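You operate a simulated robot arm through the tools that you are given. There is no shell and no other tool.

Carry out the task below with a simulated two-armed robot. There is one attempt and no reset: what you move stays moved.

## Task
Carry the blue box with both arms and set it on the top of the crate stand.

It is judged by the outcome, as a careful person would: the job done as asked, and still so three seconds after it is handed in. It fails if anything else is knocked over, pushed out of place, dropped, spilled or broken.

## Robot
Two 7-joint arms with four-finger grippers on one trunk, on a base that drives. Base frame: it is fixed to the floor where the robot stands at the start and does not move with it; the origin is under the middle of the robot, x ahead of it, y to its left, z up. Lengths are in m, angles in degrees, forces in N, time in s.
The left shoulder is at the start at [0.04, 0.181, 1.13], the right one opposite. With the tool pointing down near the work surface each hand reaches from about 0.32 to 0.84 m from the robot's upright axis, wherever it stands, measured 20 degrees to its own side. Places, roughly: blue box [0, -3.25, 0.75]; top of the crate stand [1.7, -3.1, 0.3]. Payload 3.67 kg a hand.
The tool frame of a hand sits at the grasp point between the pads (the TCP): z along the fingers, y along the line on which they close. The tips reach 0.028 m beyond it. Largest opening 0.112 m; the body of the gripper starts 0.073 m behind the TCP.
Orientation is told as [roll, pitch, yaw] about the base's x, y, z axes, in that order, counted from this pose: with the fingers straight down and closing along the base's y, the tool's x points along the base's -x, its y along +y and its z along -z.

## Interface
- The arms move only by the tool play_rows. It takes "left_rows", "right_rows" or both (then of equal length, played together; a hand with none holds still); each is a list of rows, each an object (a shift or turn left out is 0, a gripper value left out holds the last) with "linear": the shift along the tool's x, y, z in m, a list of three; "turn": the turn, a rotation vector about the tool's x, y, z in rad, a list of three; "jaw": the gripper command, from -1 (fully open) to 1 (shut), values between in proportion. In form: [{"linear": [tx, ty, tz], "turn": [ax, ay, az], "jaw": jaw}, ...]. A call has 1 to 20 rows; each row shifts and turns the commanded pose from where the row before left it, along the tool's axes as they then stand. Each row takes 0.2 s and may step no farther than 0.05 m and 8.6 degrees from the row before; otherwise, or with a gripper value out of range, the whole call is refused. Where a pose cannot be reached the arm comes as near as it can. A force on the tool above 40 N (or 10 N above the force at the start of the call, whichever is more), or a blocked arm, ends the call early, and 0.2 s more pass. The fingers move at their own pace and stop on an object; they squeeze with about 27 N. The grip force told is the motor's: it shows also when the fingers shut on nothing. Time passes only in rows, and 0.2 s behind the last, so rows that do not move let the fingers close. It gives the time, the measured TCP pose, the force on the tool (base axes), the opening and the grip force at its end, in the units of the frame above (readings bear some noise), with the torque about the TCP (base axes, N m) and any sound that the robot's microphone picked up.
- Cameras (640 x 400 px; columns grow to the right, rows downward): "scene" is now at [0.1095, -0.0142, 1.3667]; the picture's right is [-0.15, -0.99, 0.00], its down [-0.50, 0.08, -0.86] and it looks along [0.85, -0.13, -0.51] (base axes); focal length 248 px, centre (320, 200). "left" rides on the left gripper at [0.06, 0.018, -0.104] in its tool frame; the picture's right is [-0.29, 0.96, 0.00], its down [-0.80, -0.24, -0.55] and it looks along [-0.53, -0.16, 0.83] (tool axes); focal length 234 px, centre (320, 200). "right" rides on the right gripper at [0.06, -0.018, -0.104] in its tool frame; the picture's right is [0.29, 0.96, 0.00], its down [-0.80, 0.24, -0.55] and it looks along [-0.53, 0.16, 0.83] (tool axes); focal length 234 px, centre (320, 200). There is no depth. A picture from a camera that has moved, and an enlarged one, comes with that camera's place and axes in the base frame and with its lens.
- get_image(camera): a new picture of that camera. The clock stands still meanwhile.
- move_column(by): slides the trunk up (or, below 0, down) by that many m; the arms and the scene camera ride with it, the base frame stays. It gives what a move gives, with no picture.
- drive_base(legs): drives the robot by 1 to 6 legs, each [ahead, left, turn to the left] in m, m and degrees, along the robot's own axes; the way and the turn of a leg run together, so that a leg with both is an arc; at most 1.5 m and 180 degrees a leg. The arms and the cameras ride along, it lands a little off, and it stops where it bumps. It gives what a move gives.
- head_to(pan, tilt): turns the head with the scene camera to pan (to the left, within 86 degrees either way) and tilt (down, from -29 to 69), counted from straight ahead of the robot. It gives what a move gives.
- inspect(camera, box): a new picture of the part [left, top, right, bottom] of that camera's present view, enlarged. The clock stands still meanwhile.
- finish_job(): hands the job in; it is judged then, once.

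Places have to be worked out from the pictures, the camera data and where the tool is seen. Open the grippers and draw the arms clear of the work before you hand the job in, unless the task says otherwise.

The tools are called after "Emit:" as name(argument=value, ...) on one line, values as JSON. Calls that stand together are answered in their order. play_rows: Moves the arms, as the interface text tells. Its arguments: {"type":"object","properties":{"left_rows":{"type":"array"},"right_rows":{"type":"array"}},"required":[]} The other tools are called the same way: move_column (by) slides the trunk up or down; drive_base (legs) drives the base; head_to (pan, tilt) turns the head that bears the scene camera; get_image (camera) takes a picture; inspect (camera, box) takes an enlarged picture of a part of a camera's view; finish_job () hands the job in.

At the start:

```text
time_s: 0.0
left_tcp_pos: [0.5485, 0.2343, 1.0127]
left_tcp_rot: [0.1, 0.0, 0.0]
left_wrist_force: [0.2, 0.1, 0.6]
left_moment: [-0.02, 0.0, 0.01]
left_grip_width: 0.1118
left_finger_force: 0.1
right_tcp_pos: [0.5102, -0.2193, 1.0612]
right_tcp_rot: [0.0, 0.0, 0.0]
right_wrist_force: [0.8, 0.2, -0.2]
right_moment: [0.0, 0.02, 0.01]
right_grip_width: 0.1117
right_finger_force: 0.1
trunk travel left (down, up): [-0.25, 0.264]
robot x, y, heading: [0.0012, 0.0011, -0.1]
head pan, tilt: [-8.6, 30.5]
```

scene: 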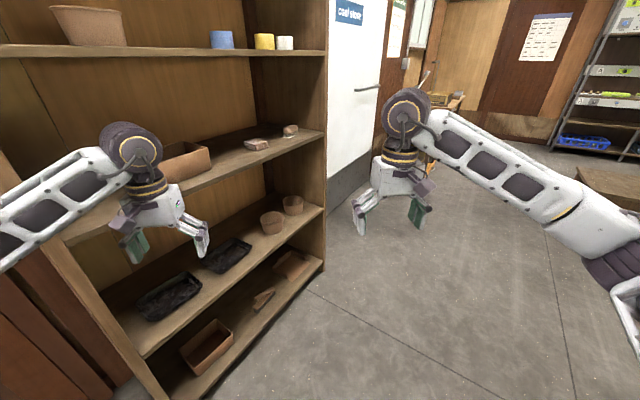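
right: 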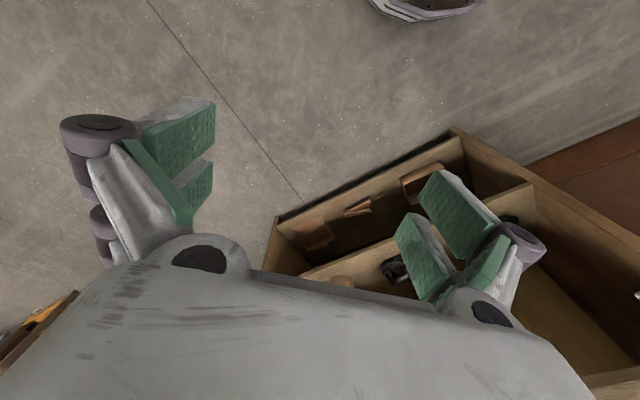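
left: 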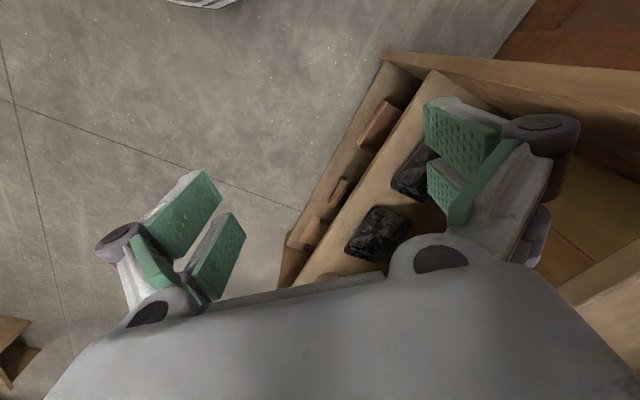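

The pictures show a shelf ahead and to the left, very near the left arm; the box should be off to the right. I turn the head right to look toward the box and the crate stand.

Emit:
head_to(pan=-80, tilt=20)

Emit:
get_image(camera="scene")

```text
time_s: 1.4
left_tcp_pos: [0.5479, 0.2327, 1.0133]
left_tcp_rot: [0.0, -0.1, 0.0]
left_wrist_force: [0.3, 0.0, 0.9]
left_moment: [0.03, -0.01, 0.0]
left_grip_width: 0.1121
left_finger_force: 0.0
right_tcp_pos: [0.5103, -0.2195, 1.0612]
right_tcp_rot: [-0.1, 0.0, 0.0]
right_wrist_force: [-0.5, -0.1, -0.3]
right_moment: [0.0, -0.01, 0.03]
right_grip_width: 0.1121
right_finger_force: 0.1
trunk travel left (down, up): [-0.25, 0.264]
robot x, y, heading: [0.0016, -0.0013, 0.0]
head pan, tilt: [-80.0, 20.0]
```

```text
taken
camera scene: at [0.0366, -0.0924, 1.3835], right [-0.98, -0.17, 0.0], down [-0.06, 0.34, -0.94], along [0.16, -0.93, -0.34], focal length 248 px, centre (320, 200)
```

scene: 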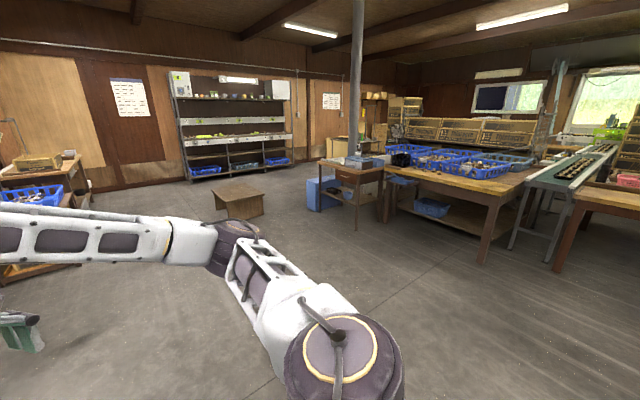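

The low brown stand is left of centre, and something blue-grey sits on the small table around (365,162), where the blue box should be. I enlarge both.

Emit:
inspect(camera="scene", box=[300, 120, 460, 240])

Emit:
inspect(camera="scene", box=[170, 140, 330, 240])

```text
3.33 times, centred on (380, 180) of scene
camera zoom: at [0.0366, -0.0924, 1.3835], right [-0.98, -0.17, 0.0], down [-0.06, 0.34, -0.94], along [0.16, -0.93, -0.34], focal length 825 px, centre (120, 267)
```

zoom: 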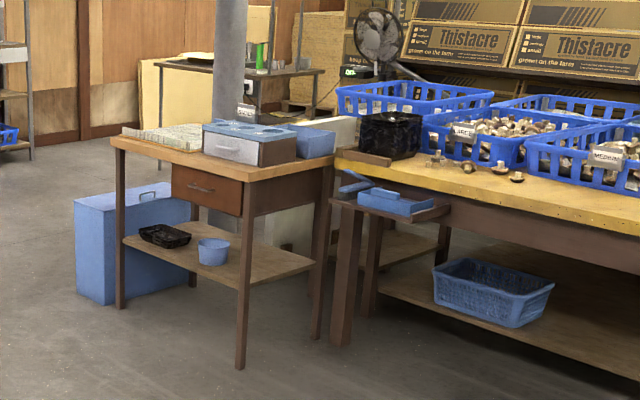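

```text
4.00 times, centred on (250, 190) of scene
camera zoom: at [0.0366, -0.0924, 1.3835], right [-0.98, -0.17, 0.0], down [-0.06, 0.34, -0.94], along [0.16, -0.93, -0.34], focal length 990 px, centre (600, 240)
```

zoom: 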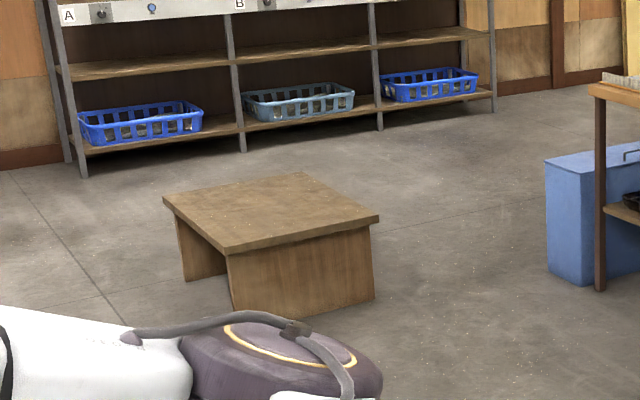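

The blue-topped box lies on the small drawer table (about [0,-3.25,0.75]), and the table stands turned about 45°; the crate stand is at about [1.7,-3.1]. I turn right (the shelf face is about 1 m away, so the arms clear it) and drive partway, staying clear of everything.

Emit:
drive_base(legs=[[0, 0, -90], [1.2, 0.6, 0]])

Emit:
head_to(pan=-20, tilt=25)

Emit:
get_image(camera="scene")

```text
time_s: 12.4
left_tcp_pos: [0.8142, -1.7507, 1.0123]
left_tcp_rot: [0.0, 0.0, -90.3]
left_wrist_force: [-0.4, -0.1, 0.1]
left_moment: [0.01, -0.01, 0.0]
left_grip_width: 0.112
left_finger_force: 0.1
right_tcp_pos: [0.3604, -1.712, 1.0607]
right_tcp_rot: [0.0, 0.0, -90.4]
right_wrist_force: [0.5, -0.1, -0.1]
right_moment: [0.0, 0.04, 0.0]
right_grip_width: 0.1122
right_finger_force: 0.2
trunk travel left (down, up): [-0.25, 0.264]
robot x, y, heading: [0.5868, -1.2026, -90.4]
head pan, tilt: [-80.0, 20.0]
```

```text
time_s: 13.7
left_tcp_pos: [0.8145, -1.7511, 1.0131]
left_tcp_rot: [0.0, -0.1, -90.3]
left_wrist_force: [0.3, -0.7, 1.5]
left_moment: [0.01, -0.01, -0.03]
left_grip_width: 0.1121
left_finger_force: 0.0
right_tcp_pos: [0.361, -1.7111, 1.0603]
right_tcp_rot: [0.0, 0.0, -90.4]
right_wrist_force: [-0.2, -0.9, 0.6]
right_moment: [0.01, -0.02, 0.01]
right_grip_width: 0.112
right_finger_force: 0.1
trunk travel left (down, up): [-0.25, 0.264]
robot x, y, heading: [0.5875, -1.2049, -90.3]
head pan, tilt: [-20.0, 25.0]
```

```text
taken
camera scene: at [0.5514, -1.3097, 1.3755], right [-0.94, 0.35, 0.0], down [0.15, 0.4, -0.91], along [-0.32, -0.85, -0.42], focal length 248 px, centre (320, 200)
```

scene: 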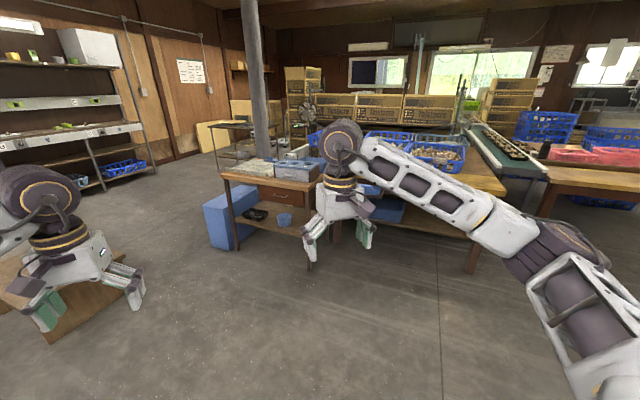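

The table is now ahead; I enlarge it to make out the blue box, its size and its neighbours.

Emit:
inspect(camera="scene", box=[195, 120, 355, 270])

Emit:
inspect(camera="scene", box=[240, 130, 350, 200])

```text
2.67 times, centred on (275, 195) of scene
camera zoom: at [0.5514, -1.3097, 1.3755], right [-0.94, 0.35, 0.0], down [0.15, 0.4, -0.91], along [-0.32, -0.85, -0.42], focal length 660 px, centre (440, 213)
```

zoom: 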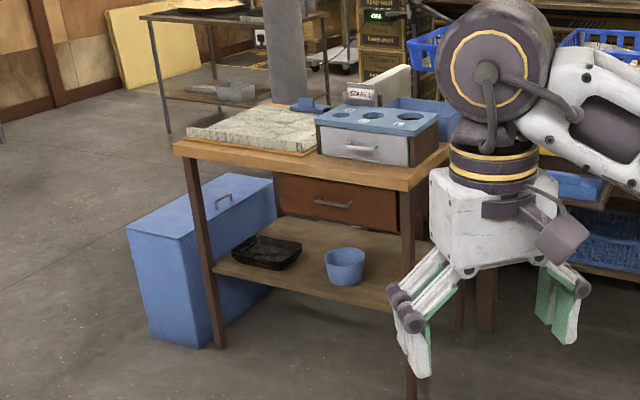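

```text
5.71 times, centred on (295, 165) of scene
camera zoom: at [0.5514, -1.3097, 1.3755], right [-0.94, 0.35, 0.0], down [0.15, 0.4, -0.91], along [-0.32, -0.85, -0.42], focal length 1415 px, centre (463, 400)
```

zoom: 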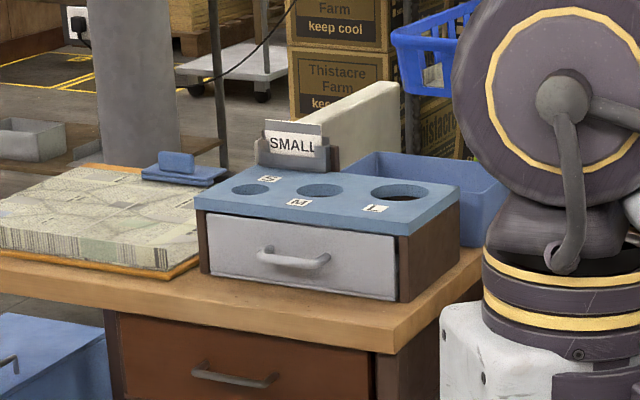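

On the table there are two candidates: the S/M/L grader with a blue top, and an open plain blue box behind it. I drive nearer, facing the table front squarely, to tell which it is and measure it.

Emit:
drive_base(legs=[[0.85, 0.4, 0], [0, 0, -42]])

Emit:
head_to(pan=0, tilt=25)

Emit:
move_column(by=0.2)

Emit:
get_image(camera="scene")

```text
time_s: 20.8
left_tcp_pos: [0.8157, -2.6247, 1.0135]
left_tcp_rot: [0.0, -0.1, -131.1]
left_wrist_force: [0.1, 0.8, 0.6]
left_moment: [-0.02, 0.0, 0.0]
left_grip_width: 0.1122
left_finger_force: 0.1
right_tcp_pos: [0.498, -2.2986, 1.0608]
right_tcp_rot: [0.0, 0.0, -131.1]
right_wrist_force: [-0.8, -0.2, 0.7]
right_moment: [0.02, -0.02, 0.01]
right_grip_width: 0.1121
right_finger_force: 0.0
trunk travel left (down, up): [-0.25, 0.264]
robot x, y, heading: [1.0013, -2.0573, -131.0]
head pan, tilt: [-20.0, 25.0]
```

```text
time_s: 21.6
left_tcp_pos: [0.8151, -2.6233, 1.0134]
left_tcp_rot: [0.0, 0.0, -131.1]
left_wrist_force: [0.4, -0.1, -0.5]
left_moment: [-0.01, -0.01, 0.0]
left_grip_width: 0.112
left_finger_force: 0.0
right_tcp_pos: [0.4987, -2.2988, 1.0615]
right_tcp_rot: [0.0, 0.0, -131.1]
right_wrist_force: [0.0, -0.1, 0.5]
right_moment: [0.0, -0.02, 0.0]
right_grip_width: 0.112
right_finger_force: 0.0
trunk travel left (down, up): [-0.25, 0.264]
robot x, y, heading: [1.0, -2.0563, -130.9]
head pan, tilt: [0.0, 25.0]
```

```text
time_s: 23.8
left_tcp_pos: [0.8155, -2.6232, 1.2127]
left_tcp_rot: [0.0, 0.0, -131.1]
left_wrist_force: [0.6, 0.2, 0.1]
left_moment: [0.02, -0.04, 0.01]
left_grip_width: 0.1119
left_finger_force: 0.0
right_tcp_pos: [0.4986, -2.2993, 1.2602]
right_tcp_rot: [0.0, 0.1, -131.1]
right_wrist_force: [-0.2, 0.6, 0.9]
right_moment: [0.0, -0.01, 0.02]
right_grip_width: 0.1119
right_finger_force: 0.0
trunk travel left (down, up): [-0.45, 0.064]
robot x, y, heading: [1.0007, -2.0585, -131.0]
head pan, tilt: [0.0, 25.0]
```

```text
taken
camera scene: at [0.9248, -2.1434, 1.5755], right [-0.75, 0.66, 0.0], down [0.28, 0.32, -0.91], along [-0.6, -0.68, -0.42], focal length 248 px, centre (320, 200)
```

scene: 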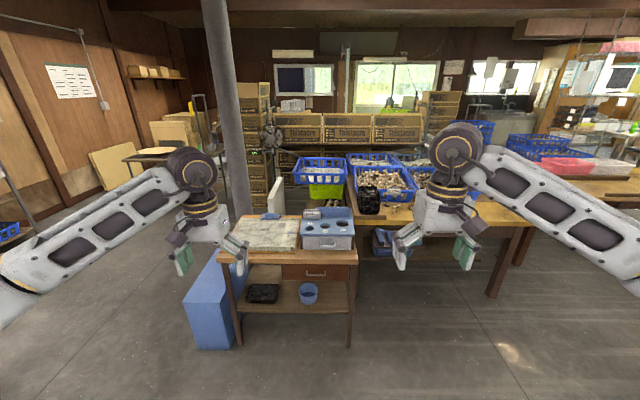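

I now see the table square on; I enlarge the tabletop.

Emit:
inspect(camera="scene", box=[220, 170, 380, 270])

Emit:
inspect(camera="scene", box=[285, 195, 365, 255])

```text
4.00 times, centred on (300, 220) of scene
camera zoom: at [0.9248, -2.1434, 1.5755], right [-0.75, 0.66, 0.0], down [0.28, 0.32, -0.91], along [-0.6, -0.68, -0.42], focal length 990 px, centre (400, 120)
```

zoom: 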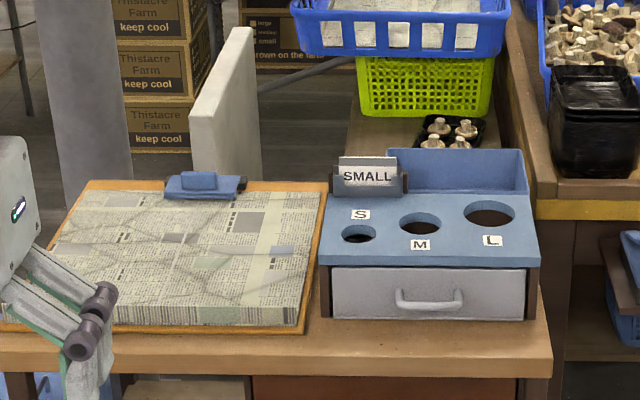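

```text
6.67 times, centred on (325, 225) of scene
camera zoom: at [0.9248, -2.1434, 1.5755], right [-0.75, 0.66, 0.0], down [0.28, 0.32, -0.91], along [-0.6, -0.68, -0.42], focal length 1651 px, centre (287, 33)
```

zoom: 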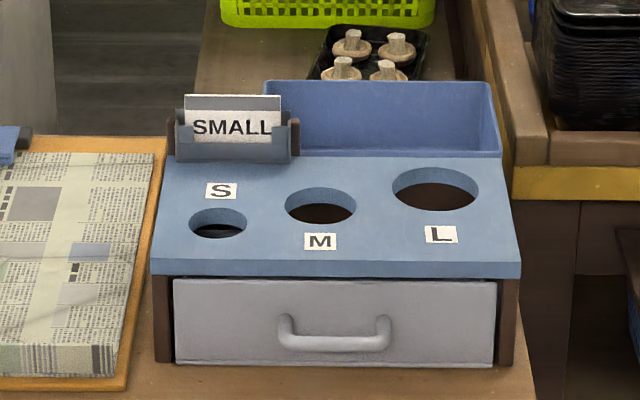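

The plain open-topped blue box stands behind the S/M/L grader at the table's back right (tops at about z 0.86, table at about 0.755); the hands are at z≥1.2, well above everything. I drive 0.5 m nearer and look down from above.

Emit:
drive_base(legs=[[0.5, -0.09, 0]])

Emit:
head_to(pan=0, tilt=45)

Emit:
get_image(camera="scene")

Emit:
get_image(camera="right")

```text
time_s: 26.8
left_tcp_pos: [0.4047, -2.9387, 1.2142]
left_tcp_rot: [0.0, 0.1, -132.1]
left_wrist_force: [0.5, -0.4, 0.4]
left_moment: [-0.02, 0.0, -0.02]
left_grip_width: 0.1119
left_finger_force: 0.0
right_tcp_pos: [0.0932, -2.6074, 1.2613]
right_tcp_rot: [0.0, 0.1, -132.1]
right_wrist_force: [-0.6, -0.7, -0.6]
right_moment: [-0.03, -0.02, 0.02]
right_grip_width: 0.1121
right_finger_force: 0.0
trunk travel left (down, up): [-0.45, 0.064]
robot x, y, heading: [0.5968, -2.3745, -131.9]
head pan, tilt: [0.0, 25.0]
```

```text
time_s: 27.6
left_tcp_pos: [0.4041, -2.939, 1.2136]
left_tcp_rot: [0.0, 0.1, -132.0]
left_wrist_force: [-0.1, 0.4, 0.8]
left_moment: [-0.01, 0.02, -0.03]
left_grip_width: 0.1118
left_finger_force: 0.1
right_tcp_pos: [0.0927, -2.6072, 1.2607]
right_tcp_rot: [0.0, 0.0, -132.1]
right_wrist_force: [-1.2, -0.1, 0.7]
right_moment: [-0.01, 0.03, -0.01]
right_grip_width: 0.112
right_finger_force: 0.1
trunk travel left (down, up): [-0.45, 0.064]
robot x, y, heading: [0.5975, -2.3755, -132.1]
head pan, tilt: [0.0, 45.0]
```

```text
taken
camera scene: at [0.529, -2.4526, 1.5449], right [-0.74, 0.67, 0.0], down [0.47, 0.52, -0.71], along [-0.47, -0.52, -0.71], focal length 248 px, centre (320, 200)
```

scene: 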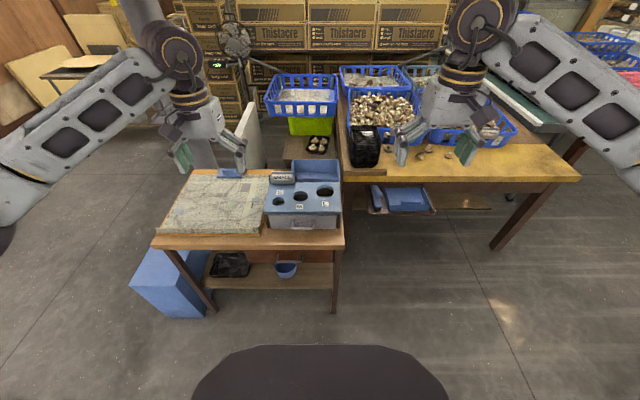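

```text
taken
camera right: at [0.1189, -2.5518, 1.3654], right [0.9, -0.43, 0.0], down [-0.36, -0.75, 0.55], along [-0.24, -0.5, -0.83], focal length 234 px, centre (320, 200)
```

right: 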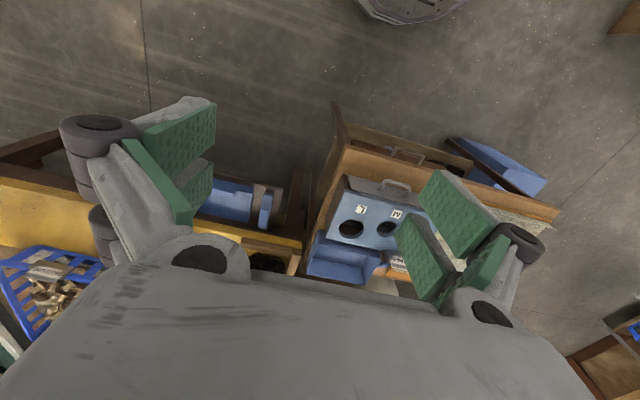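

I enlarge the tabletop from this higher angle, and the right-hand view of the box too.

Emit:
inspect(camera="scene", box=[250, 145, 350, 235])

Emit:
inspect(camera="right", box=[290, 160, 450, 300])

```text
4.44 times, centred on (300, 190) of scene
camera zoom: at [0.529, -2.4526, 1.5449], right [-0.74, 0.67, 0.0], down [0.47, 0.52, -0.71], along [-0.47, -0.52, -0.71], focal length 1100 px, centre (409, 244)
```

zoom: 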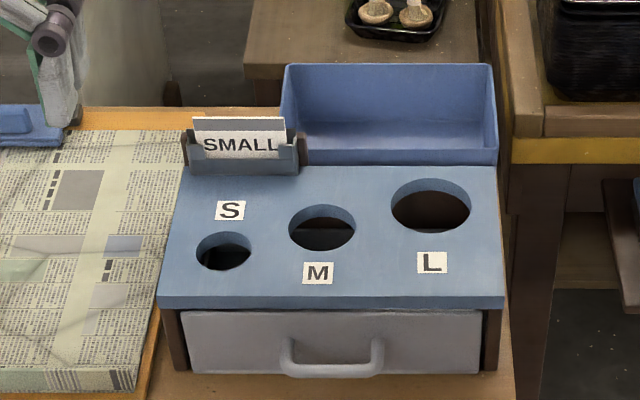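

```text
2.86 times, centred on (370, 230) of right
camera zoom: at [0.1189, -2.5518, 1.3654], right [0.9, -0.43, 0.0], down [-0.36, -0.75, 0.55], along [-0.24, -0.5, -0.83], focal length 669 px, centre (177, 114)
```

zoom: 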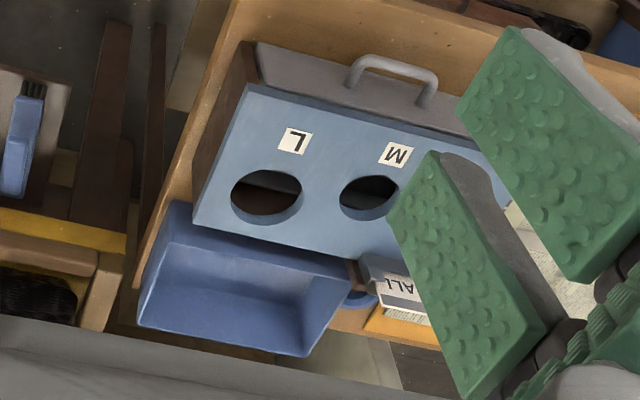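

I zoom in further on the right-hand view of the open box to measure its rim.

Emit:
inspect(camera="right", box=[295, 215, 395, 295])

Emit:
get_image(camera="left")

```text
5.00 times, centred on (345, 255) of right
camera zoom: at [0.1189, -2.5518, 1.3654], right [0.9, -0.43, 0.0], down [-0.36, -0.75, 0.55], along [-0.24, -0.5, -0.83], focal length 1171 px, centre (195, -75)
```

zoom: 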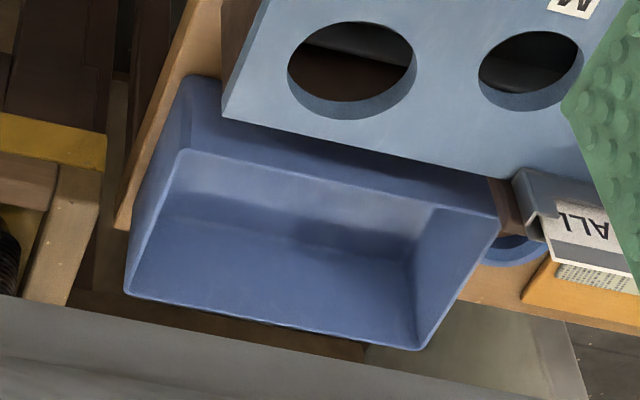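

```text
taken
camera left: at [0.4579, -2.9092, 1.3173], right [0.52, -0.86, 0.0], down [-0.71, -0.43, 0.55], along [-0.47, -0.29, -0.83], focal length 234 px, centre (320, 200)
```

left: 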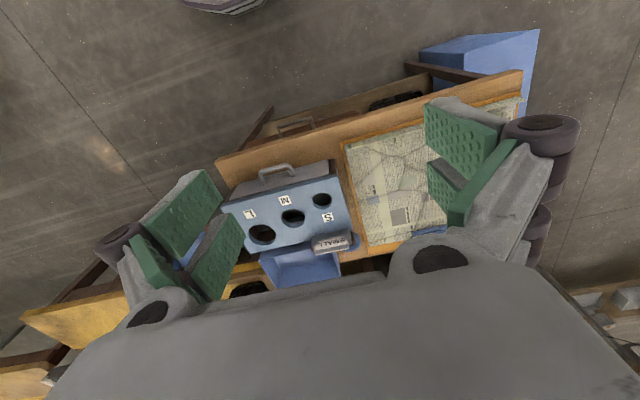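

The open blue box rim measures about 0.225 × 0.145 m at z≈0.82, centred near [-0.08,-3.16], its long side along about heading -45°. I check the left camera for what stands beside its left wall near the sign.

Emit:
inspect(camera="left", box=[230, 200, 390, 300])

```text
4.00 times, centred on (310, 250) of left
camera zoom: at [0.4579, -2.9092, 1.3173], right [0.52, -0.86, 0.0], down [-0.71, -0.43, 0.55], along [-0.47, -0.29, -0.83], focal length 937 px, centre (360, 0)
```

zoom: 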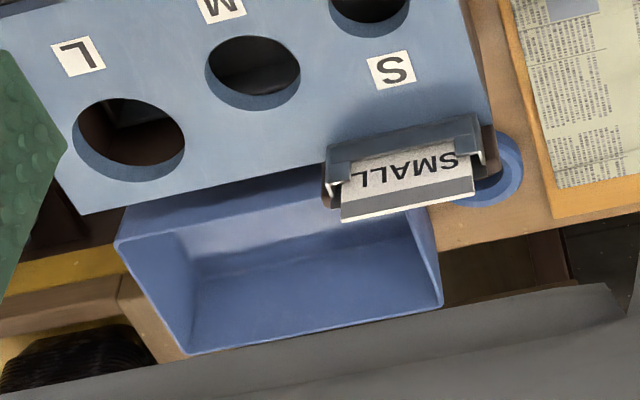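

A blue ring-shaped item sits about 3 cm left of the box's left wall, so the left fingers must stay narrow. I tilt the head fully down to see how far the base sticks out before I close in on the table.

Emit:
head_to(pan=0, tilt=69)

Emit:
get_image(camera="scene")

```text
time_s: 28.5
left_tcp_pos: [0.4036, -2.9391, 1.2123]
left_tcp_rot: [0.1, 0.0, -132.1]
left_wrist_force: [0.8, 0.0, 0.6]
left_moment: [-0.02, 0.0, -0.03]
left_grip_width: 0.1121
left_finger_force: 0.1
right_tcp_pos: [0.0937, -2.6083, 1.2614]
right_tcp_rot: [0.1, 0.0, -132.1]
right_wrist_force: [-1.4, 0.1, -0.3]
right_moment: [-0.01, 0.02, 0.0]
right_grip_width: 0.112
right_finger_force: 0.1
trunk travel left (down, up): [-0.45, 0.064]
robot x, y, heading: [0.5974, -2.3751, -132.4]
head pan, tilt: [0.0, 68.8]
```

```text
taken
camera scene: at [0.5465, -2.4334, 1.5161], right [-0.74, 0.67, 0.0], down [0.62, 0.69, -0.36], along [-0.24, -0.27, -0.93], focal length 248 px, centre (320, 200)
```

scene: 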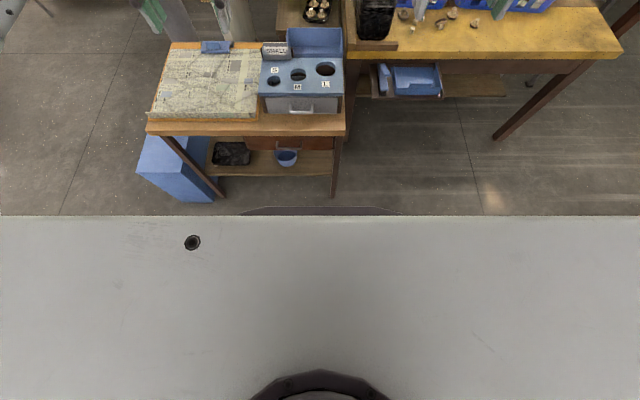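

The base front reaches roughly 0.3 m ahead of the axis and the table edge is about 0.67 m ahead, so I can advance 0.31 m, with the hands at z>1.2 clear of all. I centre on the box at the same time and look again.

Emit:
drive_base(legs=[[0.31, 0.02, 0]])

Emit:
head_to(pan=0, tilt=55)

Emit:
get_image(camera="scene")

```text
time_s: 30.7
left_tcp_pos: [0.21, -3.1883, 1.214]
left_tcp_rot: [0.0, -0.1, -131.8]
left_wrist_force: [0.4, -0.3, 0.5]
left_moment: [-0.01, -0.02, 0.01]
left_grip_width: 0.1118
left_finger_force: 0.1
right_tcp_pos: [-0.1023, -2.8593, 1.2615]
right_tcp_rot: [-0.1, 0.0, -131.8]
right_wrist_force: [0.3, 0.3, -0.7]
right_moment: [0.01, -0.01, 0.02]
right_grip_width: 0.1118
right_finger_force: 0.2
trunk travel left (down, up): [-0.45, 0.064]
robot x, y, heading: [0.3985, -2.6238, -131.5]
head pan, tilt: [0.0, 68.8]
```

```text
time_s: 31.4
left_tcp_pos: [0.2091, -3.1913, 1.2132]
left_tcp_rot: [0.0, 0.0, -131.8]
left_wrist_force: [-0.5, 0.3, -0.2]
left_moment: [0.01, 0.0, -0.01]
left_grip_width: 0.1118
left_finger_force: 0.1
right_tcp_pos: [-0.1032, -2.8601, 1.2598]
right_tcp_rot: [0.0, 0.0, -131.8]
right_wrist_force: [-0.4, -0.3, 0.2]
right_moment: [0.01, -0.01, -0.03]
right_grip_width: 0.112
right_finger_force: 0.0
trunk travel left (down, up): [-0.45, 0.064]
robot x, y, heading: [0.4006, -2.6276, -131.8]
head pan, tilt: [0.0, 55.0]
```

```text
taken
camera scene: at [0.3383, -2.6957, 1.5313], right [-0.75, 0.67, 0.0], down [0.55, 0.61, -0.57], along [-0.38, -0.43, -0.82], focal length 248 px, centre (320, 200)
```

scene: 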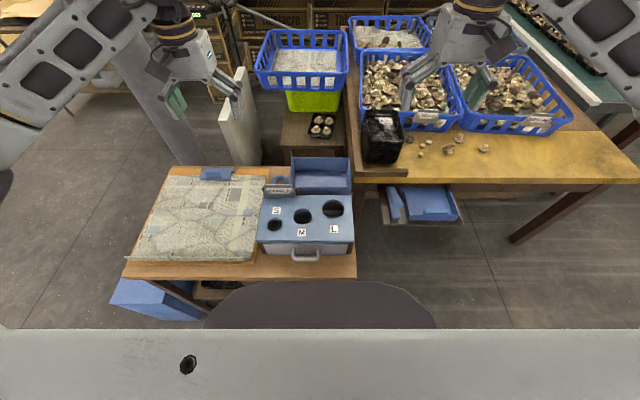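

The robot now stands about 0.72 m from the box, centred. I enlarge the box here to refine its position.

Emit:
inspect(camera="scene", box=[255, 145, 365, 215])

Emit:
get_image(camera="left")

Emit:
get_image(camera="right")

```text
5.71 times, centred on (310, 180) of scene
camera zoom: at [0.3383, -2.6957, 1.5313], right [-0.75, 0.67, 0.0], down [0.55, 0.61, -0.57], along [-0.38, -0.43, -0.82], focal length 1415 px, centre (377, 314)
```

zoom: 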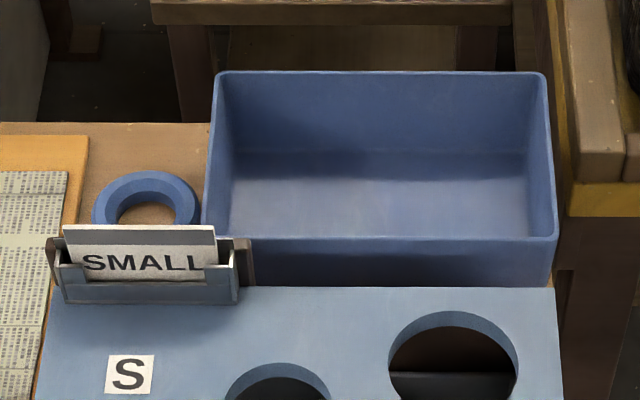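

```text
taken
camera left: at [0.2631, -3.1594, 1.3172], right [0.52, -0.85, 0.0], down [-0.71, -0.43, 0.55], along [-0.47, -0.29, -0.83], focal length 234 px, centre (320, 200)
```

left: 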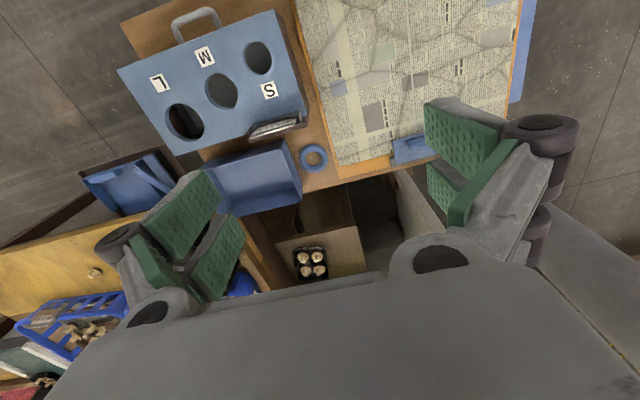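

```text
taken
camera right: at [-0.0775, -2.8035, 1.3653], right [0.91, -0.42, 0.0], down [-0.35, -0.75, 0.55], along [-0.23, -0.5, -0.83], focal length 234 px, centre (320, 200)
```

right: 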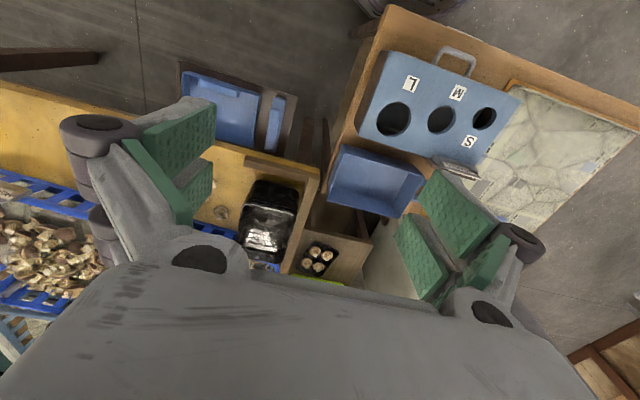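

The ring is a low tape-roll-like item. I zoom the left and right hand views to triangulate the rim height precisely.

Emit:
inspect(camera="left", box=[200, 110, 340, 220])

Emit:
inspect(camera="right", box=[300, 120, 440, 230])

```text
3.64 times, centred on (270, 165) of left
camera zoom: at [0.2631, -3.1594, 1.3172], right [0.52, -0.85, 0.0], down [-0.71, -0.43, 0.55], along [-0.47, -0.29, -0.83], focal length 852 px, centre (502, 327)
```

zoom: 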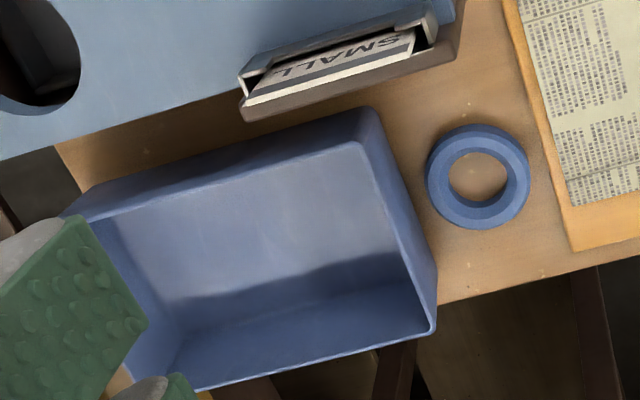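

```text
3.64 times, centred on (370, 175) of right
camera zoom: at [-0.0775, -2.8035, 1.3653], right [0.91, -0.42, 0.0], down [-0.35, -0.75, 0.55], along [-0.23, -0.5, -0.83], focal length 852 px, centre (138, 291)
```

zoom: 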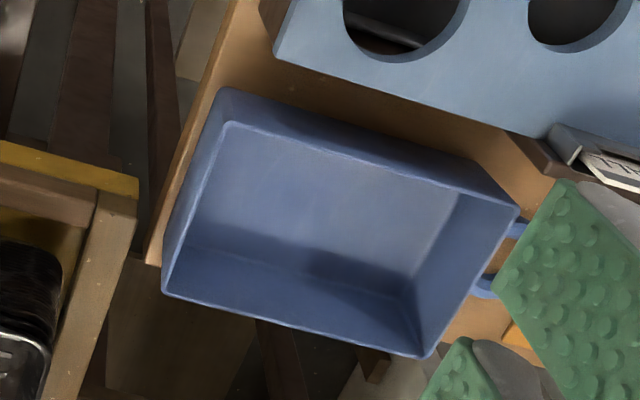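

Triangulation agrees: rim at z≈0.822, left wall at l≈+0.107 m and right wall at l≈-0.112 m from the robot's midline, box middle 0.72 m ahead, walls upright. I lower the column 0.2 m (hands end near z 1.01/1.06, above the 0.91 sign) so I can later lift both hands together with it.

Emit:
move_column(by=-0.2)

```text
time_s: 33.6
left_tcp_pos: [0.2096, -3.1889, 1.0137]
left_tcp_rot: [0.0, 0.0, -131.8]
left_wrist_force: [0.6, -0.2, -0.9]
left_moment: [-0.01, -0.02, 0.02]
left_grip_width: 0.1121
left_finger_force: 0.0
right_tcp_pos: [-0.1019, -2.86, 1.061]
right_tcp_rot: [0.0, 0.0, -131.8]
right_wrist_force: [-0.3, -0.9, 0.2]
right_moment: [-0.01, 0.0, -0.01]
right_grip_width: 0.1121
right_finger_force: 0.0
trunk travel left (down, up): [-0.25, 0.264]
robot x, y, heading: [0.4021, -2.624, -131.9]
head pan, tilt: [0.0, 55.0]
```

Left TCP is 0.174 m short and 0.125 m too far left of the spot above the left wall; the right is 0.212 m short and 0.107 m too far right. I move both to hover at z≈0.95 with the fingers set to about 5 cm opening.

Emit:
play_rows(left_rows=[{"linear": [-0.0291, -0.0209, 0.0107], "jaw": 0.1}, {"linear": [-0.0291, -0.0209, 0.0107]}, {"linear": [-0.0291, -0.0209, 0.0107]}, {"linear": [-0.0291, -0.0209, 0.0107]}, {"linear": [-0.0291, -0.0209, 0.0107]}, {"linear": [-0.0291, -0.0209, 0.0107]}, {"linear": [0, 0, 0]}], right_rows=[{"linear": [-0.0353, 0.0179, 0.0185], "jaw": 0.1}, {"linear": [-0.0353, 0.0179, 0.0185]}, {"linear": [-0.0353, 0.0179, 0.0185]}, {"linear": [-0.0353, 0.0179, 0.0185]}, {"linear": [-0.0353, 0.0179, 0.0185]}, {"linear": [-0.0353, 0.0179, 0.0185]}, {"linear": [0, 0, 0]}])

Emit:
get_image(camera="scene")

Emit:
get_image(camera="left")

Emit:
get_image(camera="right")

```text
time_s: 35.2
left_tcp_pos: [-0.0002, -3.2343, 0.952]
left_tcp_rot: [0.0, -0.1, -131.9]
left_wrist_force: [0.7, -0.1, 0.0]
left_moment: [0.01, 0.01, 0.01]
left_grip_width: 0.0506
left_finger_force: 0.0
right_tcp_pos: [-0.1672, -3.0848, 0.9487]
right_tcp_rot: [0.0, -0.1, -131.7]
right_wrist_force: [0.1, -0.1, 0.3]
right_moment: [-0.04, 0.07, -0.02]
right_grip_width: 0.0504
right_finger_force: 0.1
trunk travel left (down, up): [-0.25, 0.264]
robot x, y, heading: [0.4034, -2.6252, -131.8]
head pan, tilt: [0.0, 55.0]
```

```text
taken
camera scene: at [0.3402, -2.694, 1.3316], right [-0.75, 0.67, 0.0], down [0.55, 0.61, -0.57], along [-0.38, -0.43, -0.82], focal length 248 px, centre (320, 200)
```

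scene: 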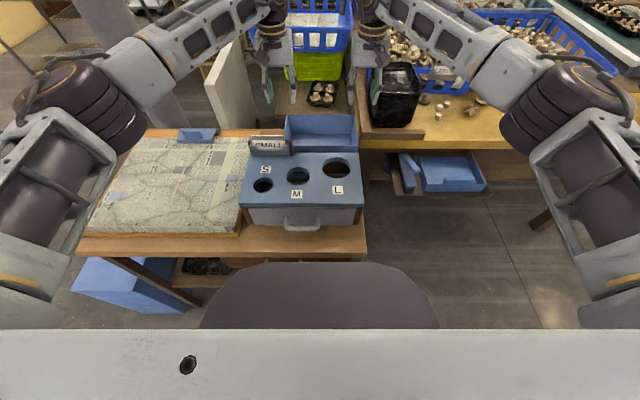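

```text
taken
camera left: at [0.0543, -3.2024, 1.0562], right [0.52, -0.85, 0.0], down [-0.71, -0.43, 0.56], along [-0.47, -0.29, -0.83], focal length 234 px, centre (320, 200)
```

left: 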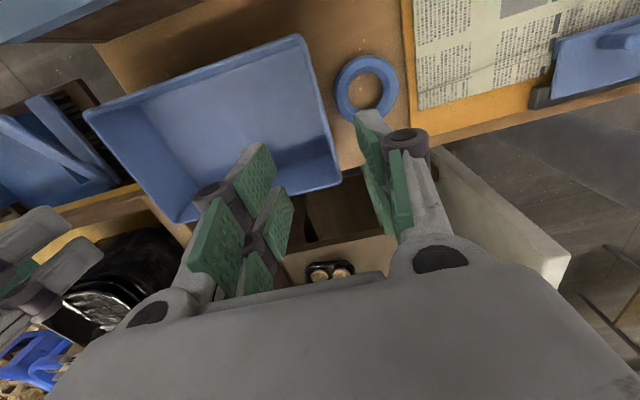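

```text
taken
camera right: at [-0.1398, -3.0272, 1.0536], right [0.91, -0.42, 0.0], down [-0.35, -0.75, 0.56], along [-0.24, -0.5, -0.83], focal length 234 px, centre (320, 200)
```

right: 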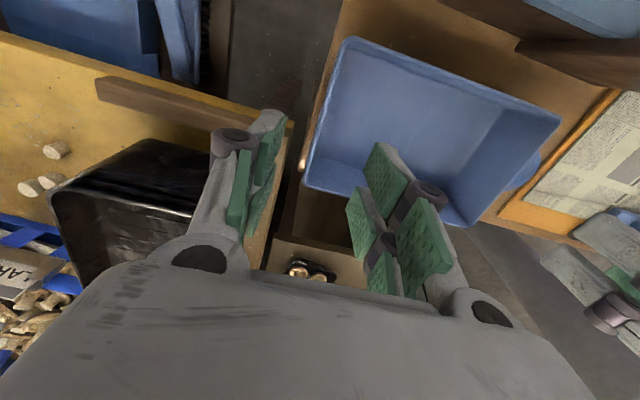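

Image checks confirm the rim (left outer edge l≈2.158, right ≈1.936); the left TCP is centred over its wall, the right one is 6–7 mm too far right. I correct that, narrow the jaws to about 4 cm, and descend to z≈0.87 to check before straddling the walls.

Emit:
play_rows(left_rows=[{"linear": [0, 0.0005, 0.02], "jaw": 0.28}, {"linear": [0, 0, 0.02]}, {"linear": [0, 0, 0.02]}, {"linear": [0, 0, 0.022]}, {"linear": [0, 0, 0]}], right_rows=[{"linear": [0, 0.0065, 0.02], "jaw": 0.28}, {"linear": [0, 0, 0.02]}, {"linear": [0, 0, 0.02]}, {"linear": [0, 0, 0.019]}, {"linear": [0, 0, 0]}])

Emit:
get_image(camera="left")

Emit:
get_image(camera="right")

Emit:
head_to(pan=0, tilt=35)

Emit:
get_image(camera="scene")

```text
time_s: 36.4
left_tcp_pos: [-0.0005, -3.2349, 0.867]
left_tcp_rot: [0.0, 0.0, -131.8]
left_wrist_force: [0.0, -0.1, -0.4]
left_moment: [-0.03, -0.02, 0.01]
left_grip_width: 0.0403
left_finger_force: 0.0
right_tcp_pos: [-0.1595, -3.0907, 0.8689]
right_tcp_rot: [0.0, -0.1, -131.8]
right_wrist_force: [0.5, 0.7, 0.8]
right_moment: [0.01, -0.02, -0.03]
right_grip_width: 0.0405
right_finger_force: 0.0
trunk travel left (down, up): [-0.25, 0.264]
robot x, y, heading: [0.402, -2.624, -131.9]
head pan, tilt: [0.0, 55.0]
```

```text
taken
camera left: at [0.0535, -3.2038, 0.9712], right [0.52, -0.85, 0.0], down [-0.71, -0.43, 0.55], along [-0.47, -0.29, -0.83], focal length 234 px, centre (320, 200)
```

left: 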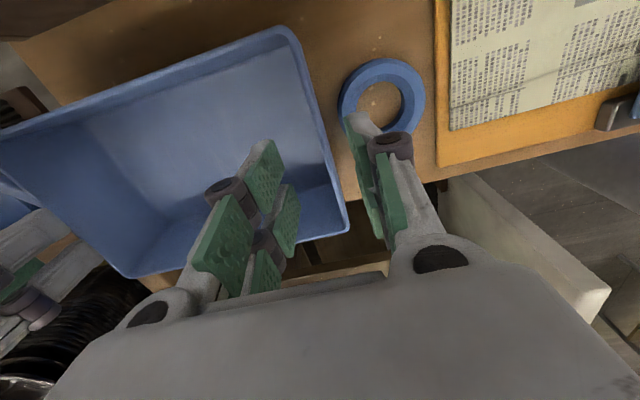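

```text
taken
camera right: at [-0.1342, -3.0347, 0.9738], right [0.91, -0.42, 0.0], down [-0.35, -0.75, 0.55], along [-0.23, -0.5, -0.83], focal length 234 px, centre (320, 200)
```

right: 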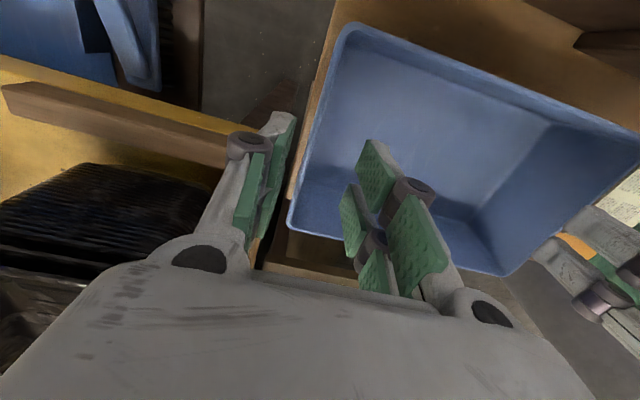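

```text
time_s: 37.2
left_tcp_pos: [-0.0006, -3.236, 0.8667]
left_tcp_rot: [0.0, 0.0, -131.8]
left_wrist_force: [-0.3, 0.9, 0.3]
left_moment: [0.0, 0.01, 0.0]
left_grip_width: 0.04
left_finger_force: 0.0
right_tcp_pos: [-0.1595, -3.0916, 0.869]
right_tcp_rot: [0.0, 0.1, -131.8]
right_wrist_force: [0.2, -0.1, 0.3]
right_moment: [0.0, 0.01, -0.03]
right_grip_width: 0.0405
right_finger_force: 0.1
trunk travel left (down, up): [-0.25, 0.264]
robot x, y, heading: [0.4025, -2.6276, -132.0]
head pan, tilt: [0.0, 35.0]
```

```text
taken
camera scene: at [0.3283, -2.7068, 1.3596], right [-0.75, 0.67, 0.0], down [0.38, 0.43, -0.82], along [-0.55, -0.61, -0.57], focal length 248 px, centre (320, 200)
```

scene: 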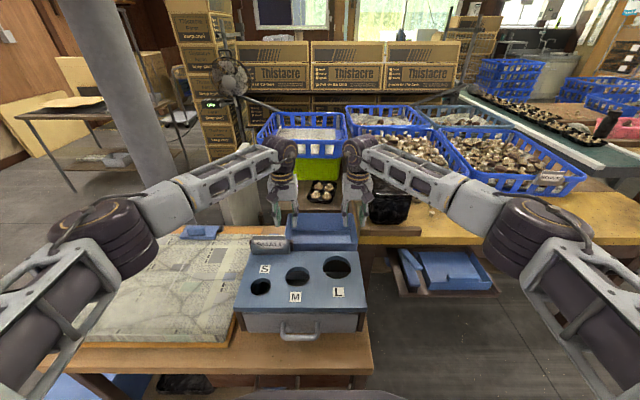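

Both walls lie between the fingers: the left is centred within 1–2 mm, and the right hand sits about 3.5 mm too far left. I correct and lower to TCP z≈0.812 (tips about 0.784, above the ring and box floor).

Emit:
play_rows(left_rows=[{"linear": [0, 0.001, 0.005]}, {"linear": [0, 0, 0.0125]}, {"linear": [0, 0, 0.0125]}, {"linear": [0, 0, 0.0125]}, {"linear": [0, 0, 0.0125]}, {"linear": [0, 0, 0]}], right_rows=[{"linear": [0, -0.0035, 0.005]}, {"linear": [0, 0, 0.013]}, {"linear": [0, 0, 0.013]}, {"linear": [0, 0, 0.013]}, {"linear": [0, 0, 0.013]}, {"linear": [0, 0, 0]}])

Emit:
get_image(camera="left")

Emit:
get_image(camera="right")

```text
time_s: 38.6
left_tcp_pos: [-0.0003, -3.2368, 0.8109]
left_tcp_rot: [0.0, 0.1, -131.8]
left_wrist_force: [0.2, 0.5, 0.5]
left_moment: [0.01, -0.01, -0.02]
left_grip_width: 0.04
left_finger_force: 0.1
right_tcp_pos: [-0.163, -3.0917, 0.8143]
right_tcp_rot: [-0.1, 0.0, -131.8]
right_wrist_force: [-0.2, 0.2, -0.3]
right_moment: [0.0, -0.02, 0.01]
right_grip_width: 0.0403
right_finger_force: 0.1
trunk travel left (down, up): [-0.25, 0.264]
robot x, y, heading: [0.4013, -2.6251, -131.8]
head pan, tilt: [0.0, 35.0]
```

```text
taken
camera left: at [0.0538, -3.2059, 0.9147], right [0.52, -0.85, 0.0], down [-0.71, -0.43, 0.55], along [-0.47, -0.29, -0.83], focal length 234 px, centre (320, 200)
```

left: 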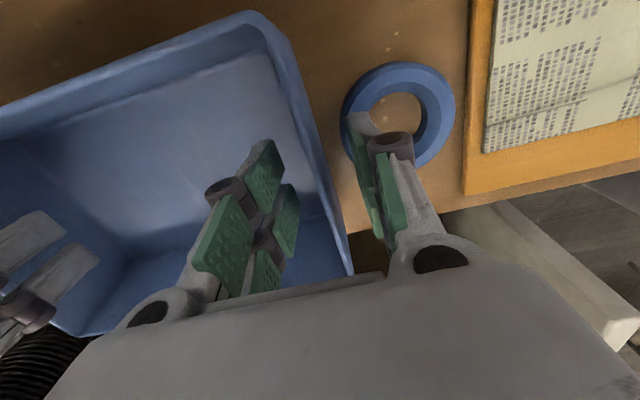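

```text
taken
camera right: at [-0.1362, -3.0352, 0.9185], right [0.91, -0.42, 0.0], down [-0.35, -0.75, 0.55], along [-0.23, -0.5, -0.83], focal length 234 px, centre (320, 200)
```

right: 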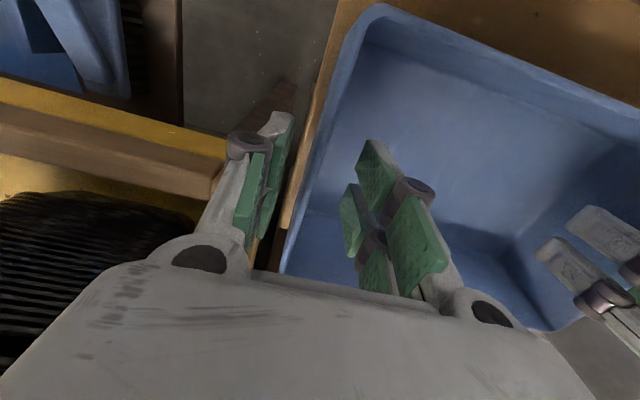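

The fingers straddle both walls with no contact force. I close both grippers together on the walls.

Emit:
play_rows(left_rows=[{"jaw": 0.6}, {"jaw": 1.0}, {"jaw": 1.0}, {"jaw": 1.0}, {"jaw": 1.0}, {"jaw": 1.0}], right_rows=[{"jaw": 0.6}, {"jaw": 1.0}, {"jaw": 1.0}, {"jaw": 1.0}, {"jaw": 1.0}, {"jaw": 1.0}])

Emit:
get_image(camera="left")

Emit:
get_image(camera="right")

```text
time_s: 40.0
left_tcp_pos: [0.0018, -3.2399, 0.8083]
left_tcp_rot: [0.2, 0.2, -131.5]
left_wrist_force: [25.3, -19.6, -0.4]
left_moment: [0.46, 0.51, -0.56]
left_grip_width: 0.0059
left_finger_force: 27.3
right_tcp_pos: [-0.1652, -3.0903, 0.8123]
right_tcp_rot: [-0.2, 0.0, -131.9]
right_wrist_force: [-25.5, 19.7, 0.5]
right_moment: [-0.39, -0.4, 0.07]
right_grip_width: 0.0059
right_finger_force: 27.1
trunk travel left (down, up): [-0.25, 0.264]
robot x, y, heading: [0.4038, -2.6245, -131.8]
head pan, tilt: [0.0, 35.0]
```

```text
taken
camera left: at [0.055, -3.2081, 0.9141], right [0.52, -0.85, 0.0], down [-0.71, -0.44, 0.55], along [-0.47, -0.29, -0.83], focal length 234 px, centre (320, 200)
```

left: 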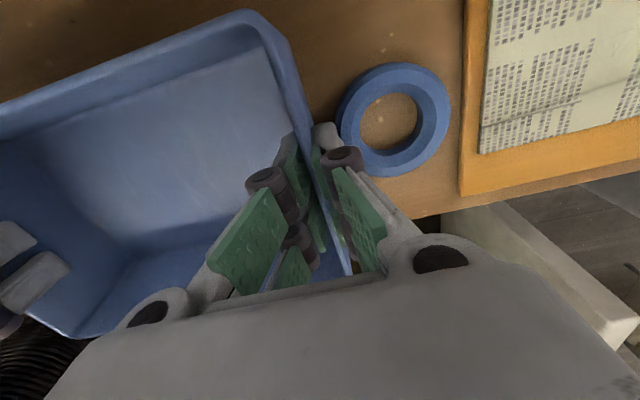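

```text
taken
camera right: at [-0.1388, -3.0343, 0.918], right [0.9, -0.43, 0.0], down [-0.35, -0.75, 0.55], along [-0.24, -0.5, -0.83], focal length 234 px, centre (320, 200)
```

right: 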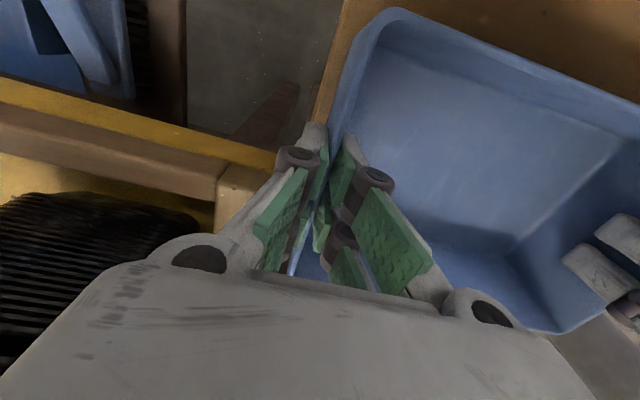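

Both grippers hold the walls (opening 5.9 mm, 27 N), but the hands are squeezing inward with about 32 N as the walls are ~5 mm farther apart than commanded. I relieve this by spreading the commanded poses slightly.

Emit:
play_rows(left_rows=[{"linear": [0, 0.0015, 0]}, {"linear": [0, 0.0015, 0]}, {"linear": [0, 0, 0]}], right_rows=[{"linear": [0, -0.0008, 0]}, {"linear": [0, -0.0007, 0]}, {"linear": [0, 0, 0]}])

```text
time_s: 40.8
left_tcp_pos: [0.0025, -3.2402, 0.8108]
left_tcp_rot: [0.0, 0.0, -131.9]
left_wrist_force: [22.6, -12.6, 1.0]
left_moment: [0.4, 0.41, -0.79]
left_grip_width: 0.0061
left_finger_force: 26.9
right_tcp_pos: [-0.1636, -3.0896, 0.8146]
right_tcp_rot: [-0.1, 0.0, -131.9]
right_wrist_force: [-23.3, 12.2, -0.7]
right_moment: [-0.41, -0.45, -0.63]
right_grip_width: 0.006
right_finger_force: 27.2
trunk travel left (down, up): [-0.25, 0.264]
robot x, y, heading: [0.3974, -2.6245, -131.8]
head pan, tilt: [0.0, 35.0]
```

The squeeze went down only to about 26 N along the width, with a small twist. I spread the hands another 2 mm each and look at the forces again.

Emit:
play_rows(left_rows=[{"linear": [0, 0.001, 0]}, {"linear": [0, 0.001, 0]}, {"linear": [0, 0, 0]}], right_rows=[{"linear": [0, -0.001, 0]}, {"linear": [0, -0.001, 0]}, {"linear": [0, 0, 0]}])

```text
time_s: 41.6
left_tcp_pos: [0.0036, -3.2386, 0.8123]
left_tcp_rot: [-0.2, 0.0, -132.1]
left_wrist_force: [5.1, 0.8, -0.6]
left_moment: [0.75, -0.03, -0.18]
left_grip_width: 0.0062
left_finger_force: 26.8
right_tcp_pos: [-0.1625, -3.09, 0.8145]
right_tcp_rot: [0.3, -0.1, -131.6]
right_wrist_force: [-5.6, -1.7, 0.7]
right_moment: [-1.0, -0.24, -0.69]
right_grip_width: 0.006
right_finger_force: 27.1
trunk travel left (down, up): [-0.25, 0.264]
robot x, y, heading: [0.4003, -2.6231, -131.9]
head pan, tilt: [0.0, 35.0]
```

Internal force is now only ~5 N and both grips hold 27 N. I lift 4 cm with the column and check that the box comes up evenly.

Emit:
move_column(by=0.04)

Emit:
get_image(camera="scene")

Emit:
get_image(camera="left")

Emit:
get_image(camera="right")

```text
time_s: 42.5
left_tcp_pos: [0.005, -3.2409, 0.8508]
left_tcp_rot: [0.1, 0.0, -131.8]
left_wrist_force: [1.1, 0.1, -0.3]
left_moment: [0.01, -0.02, -0.01]
left_grip_width: 0.0001
left_finger_force: 27.3
right_tcp_pos: [-0.1656, -3.0883, 0.8527]
right_tcp_rot: [0.0, 0.0, -131.8]
right_wrist_force: [0.6, -0.1, 0.4]
right_moment: [0.03, 0.0, 0.0]
right_grip_width: 0.0
right_finger_force: 27.5
trunk travel left (down, up): [-0.29, 0.224]
robot x, y, heading: [0.4024, -2.6249, -131.9]
head pan, tilt: [0.0, 35.0]
```

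```text
taken
camera scene: at [0.3279, -2.7073, 1.3991], right [-0.75, 0.67, 0.0], down [0.38, 0.43, -0.82], along [-0.55, -0.61, -0.57], focal length 248 px, centre (320, 200)
```

scene: 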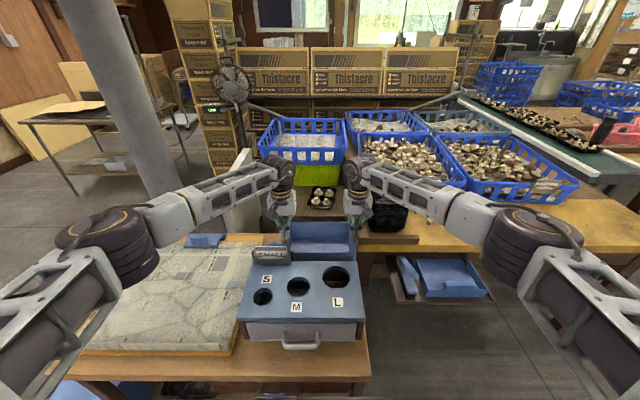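

```text
taken
camera left: at [0.0589, -3.2099, 0.9554], right [0.52, -0.85, 0.0], down [-0.71, -0.43, 0.55], along [-0.47, -0.29, -0.83], focal length 234 px, centre (320, 200)
```

left: 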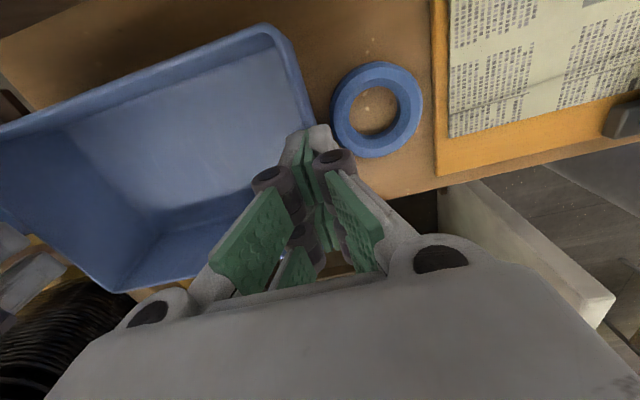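

```text
taken
camera right: at [-0.1393, -3.0316, 0.9578], right [0.91, -0.42, 0.0], down [-0.35, -0.75, 0.55], along [-0.23, -0.5, -0.83], focal length 234 px, centre (320, 200)
```

right: 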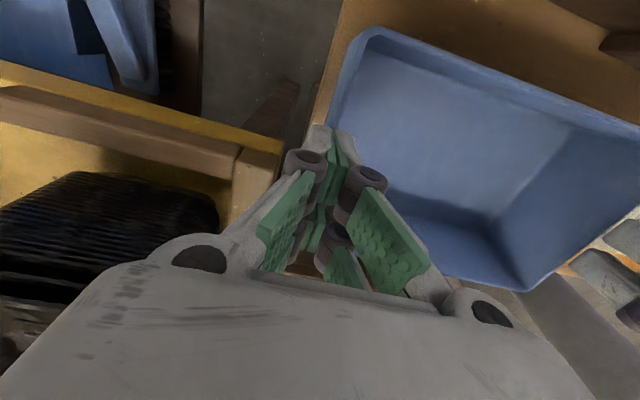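

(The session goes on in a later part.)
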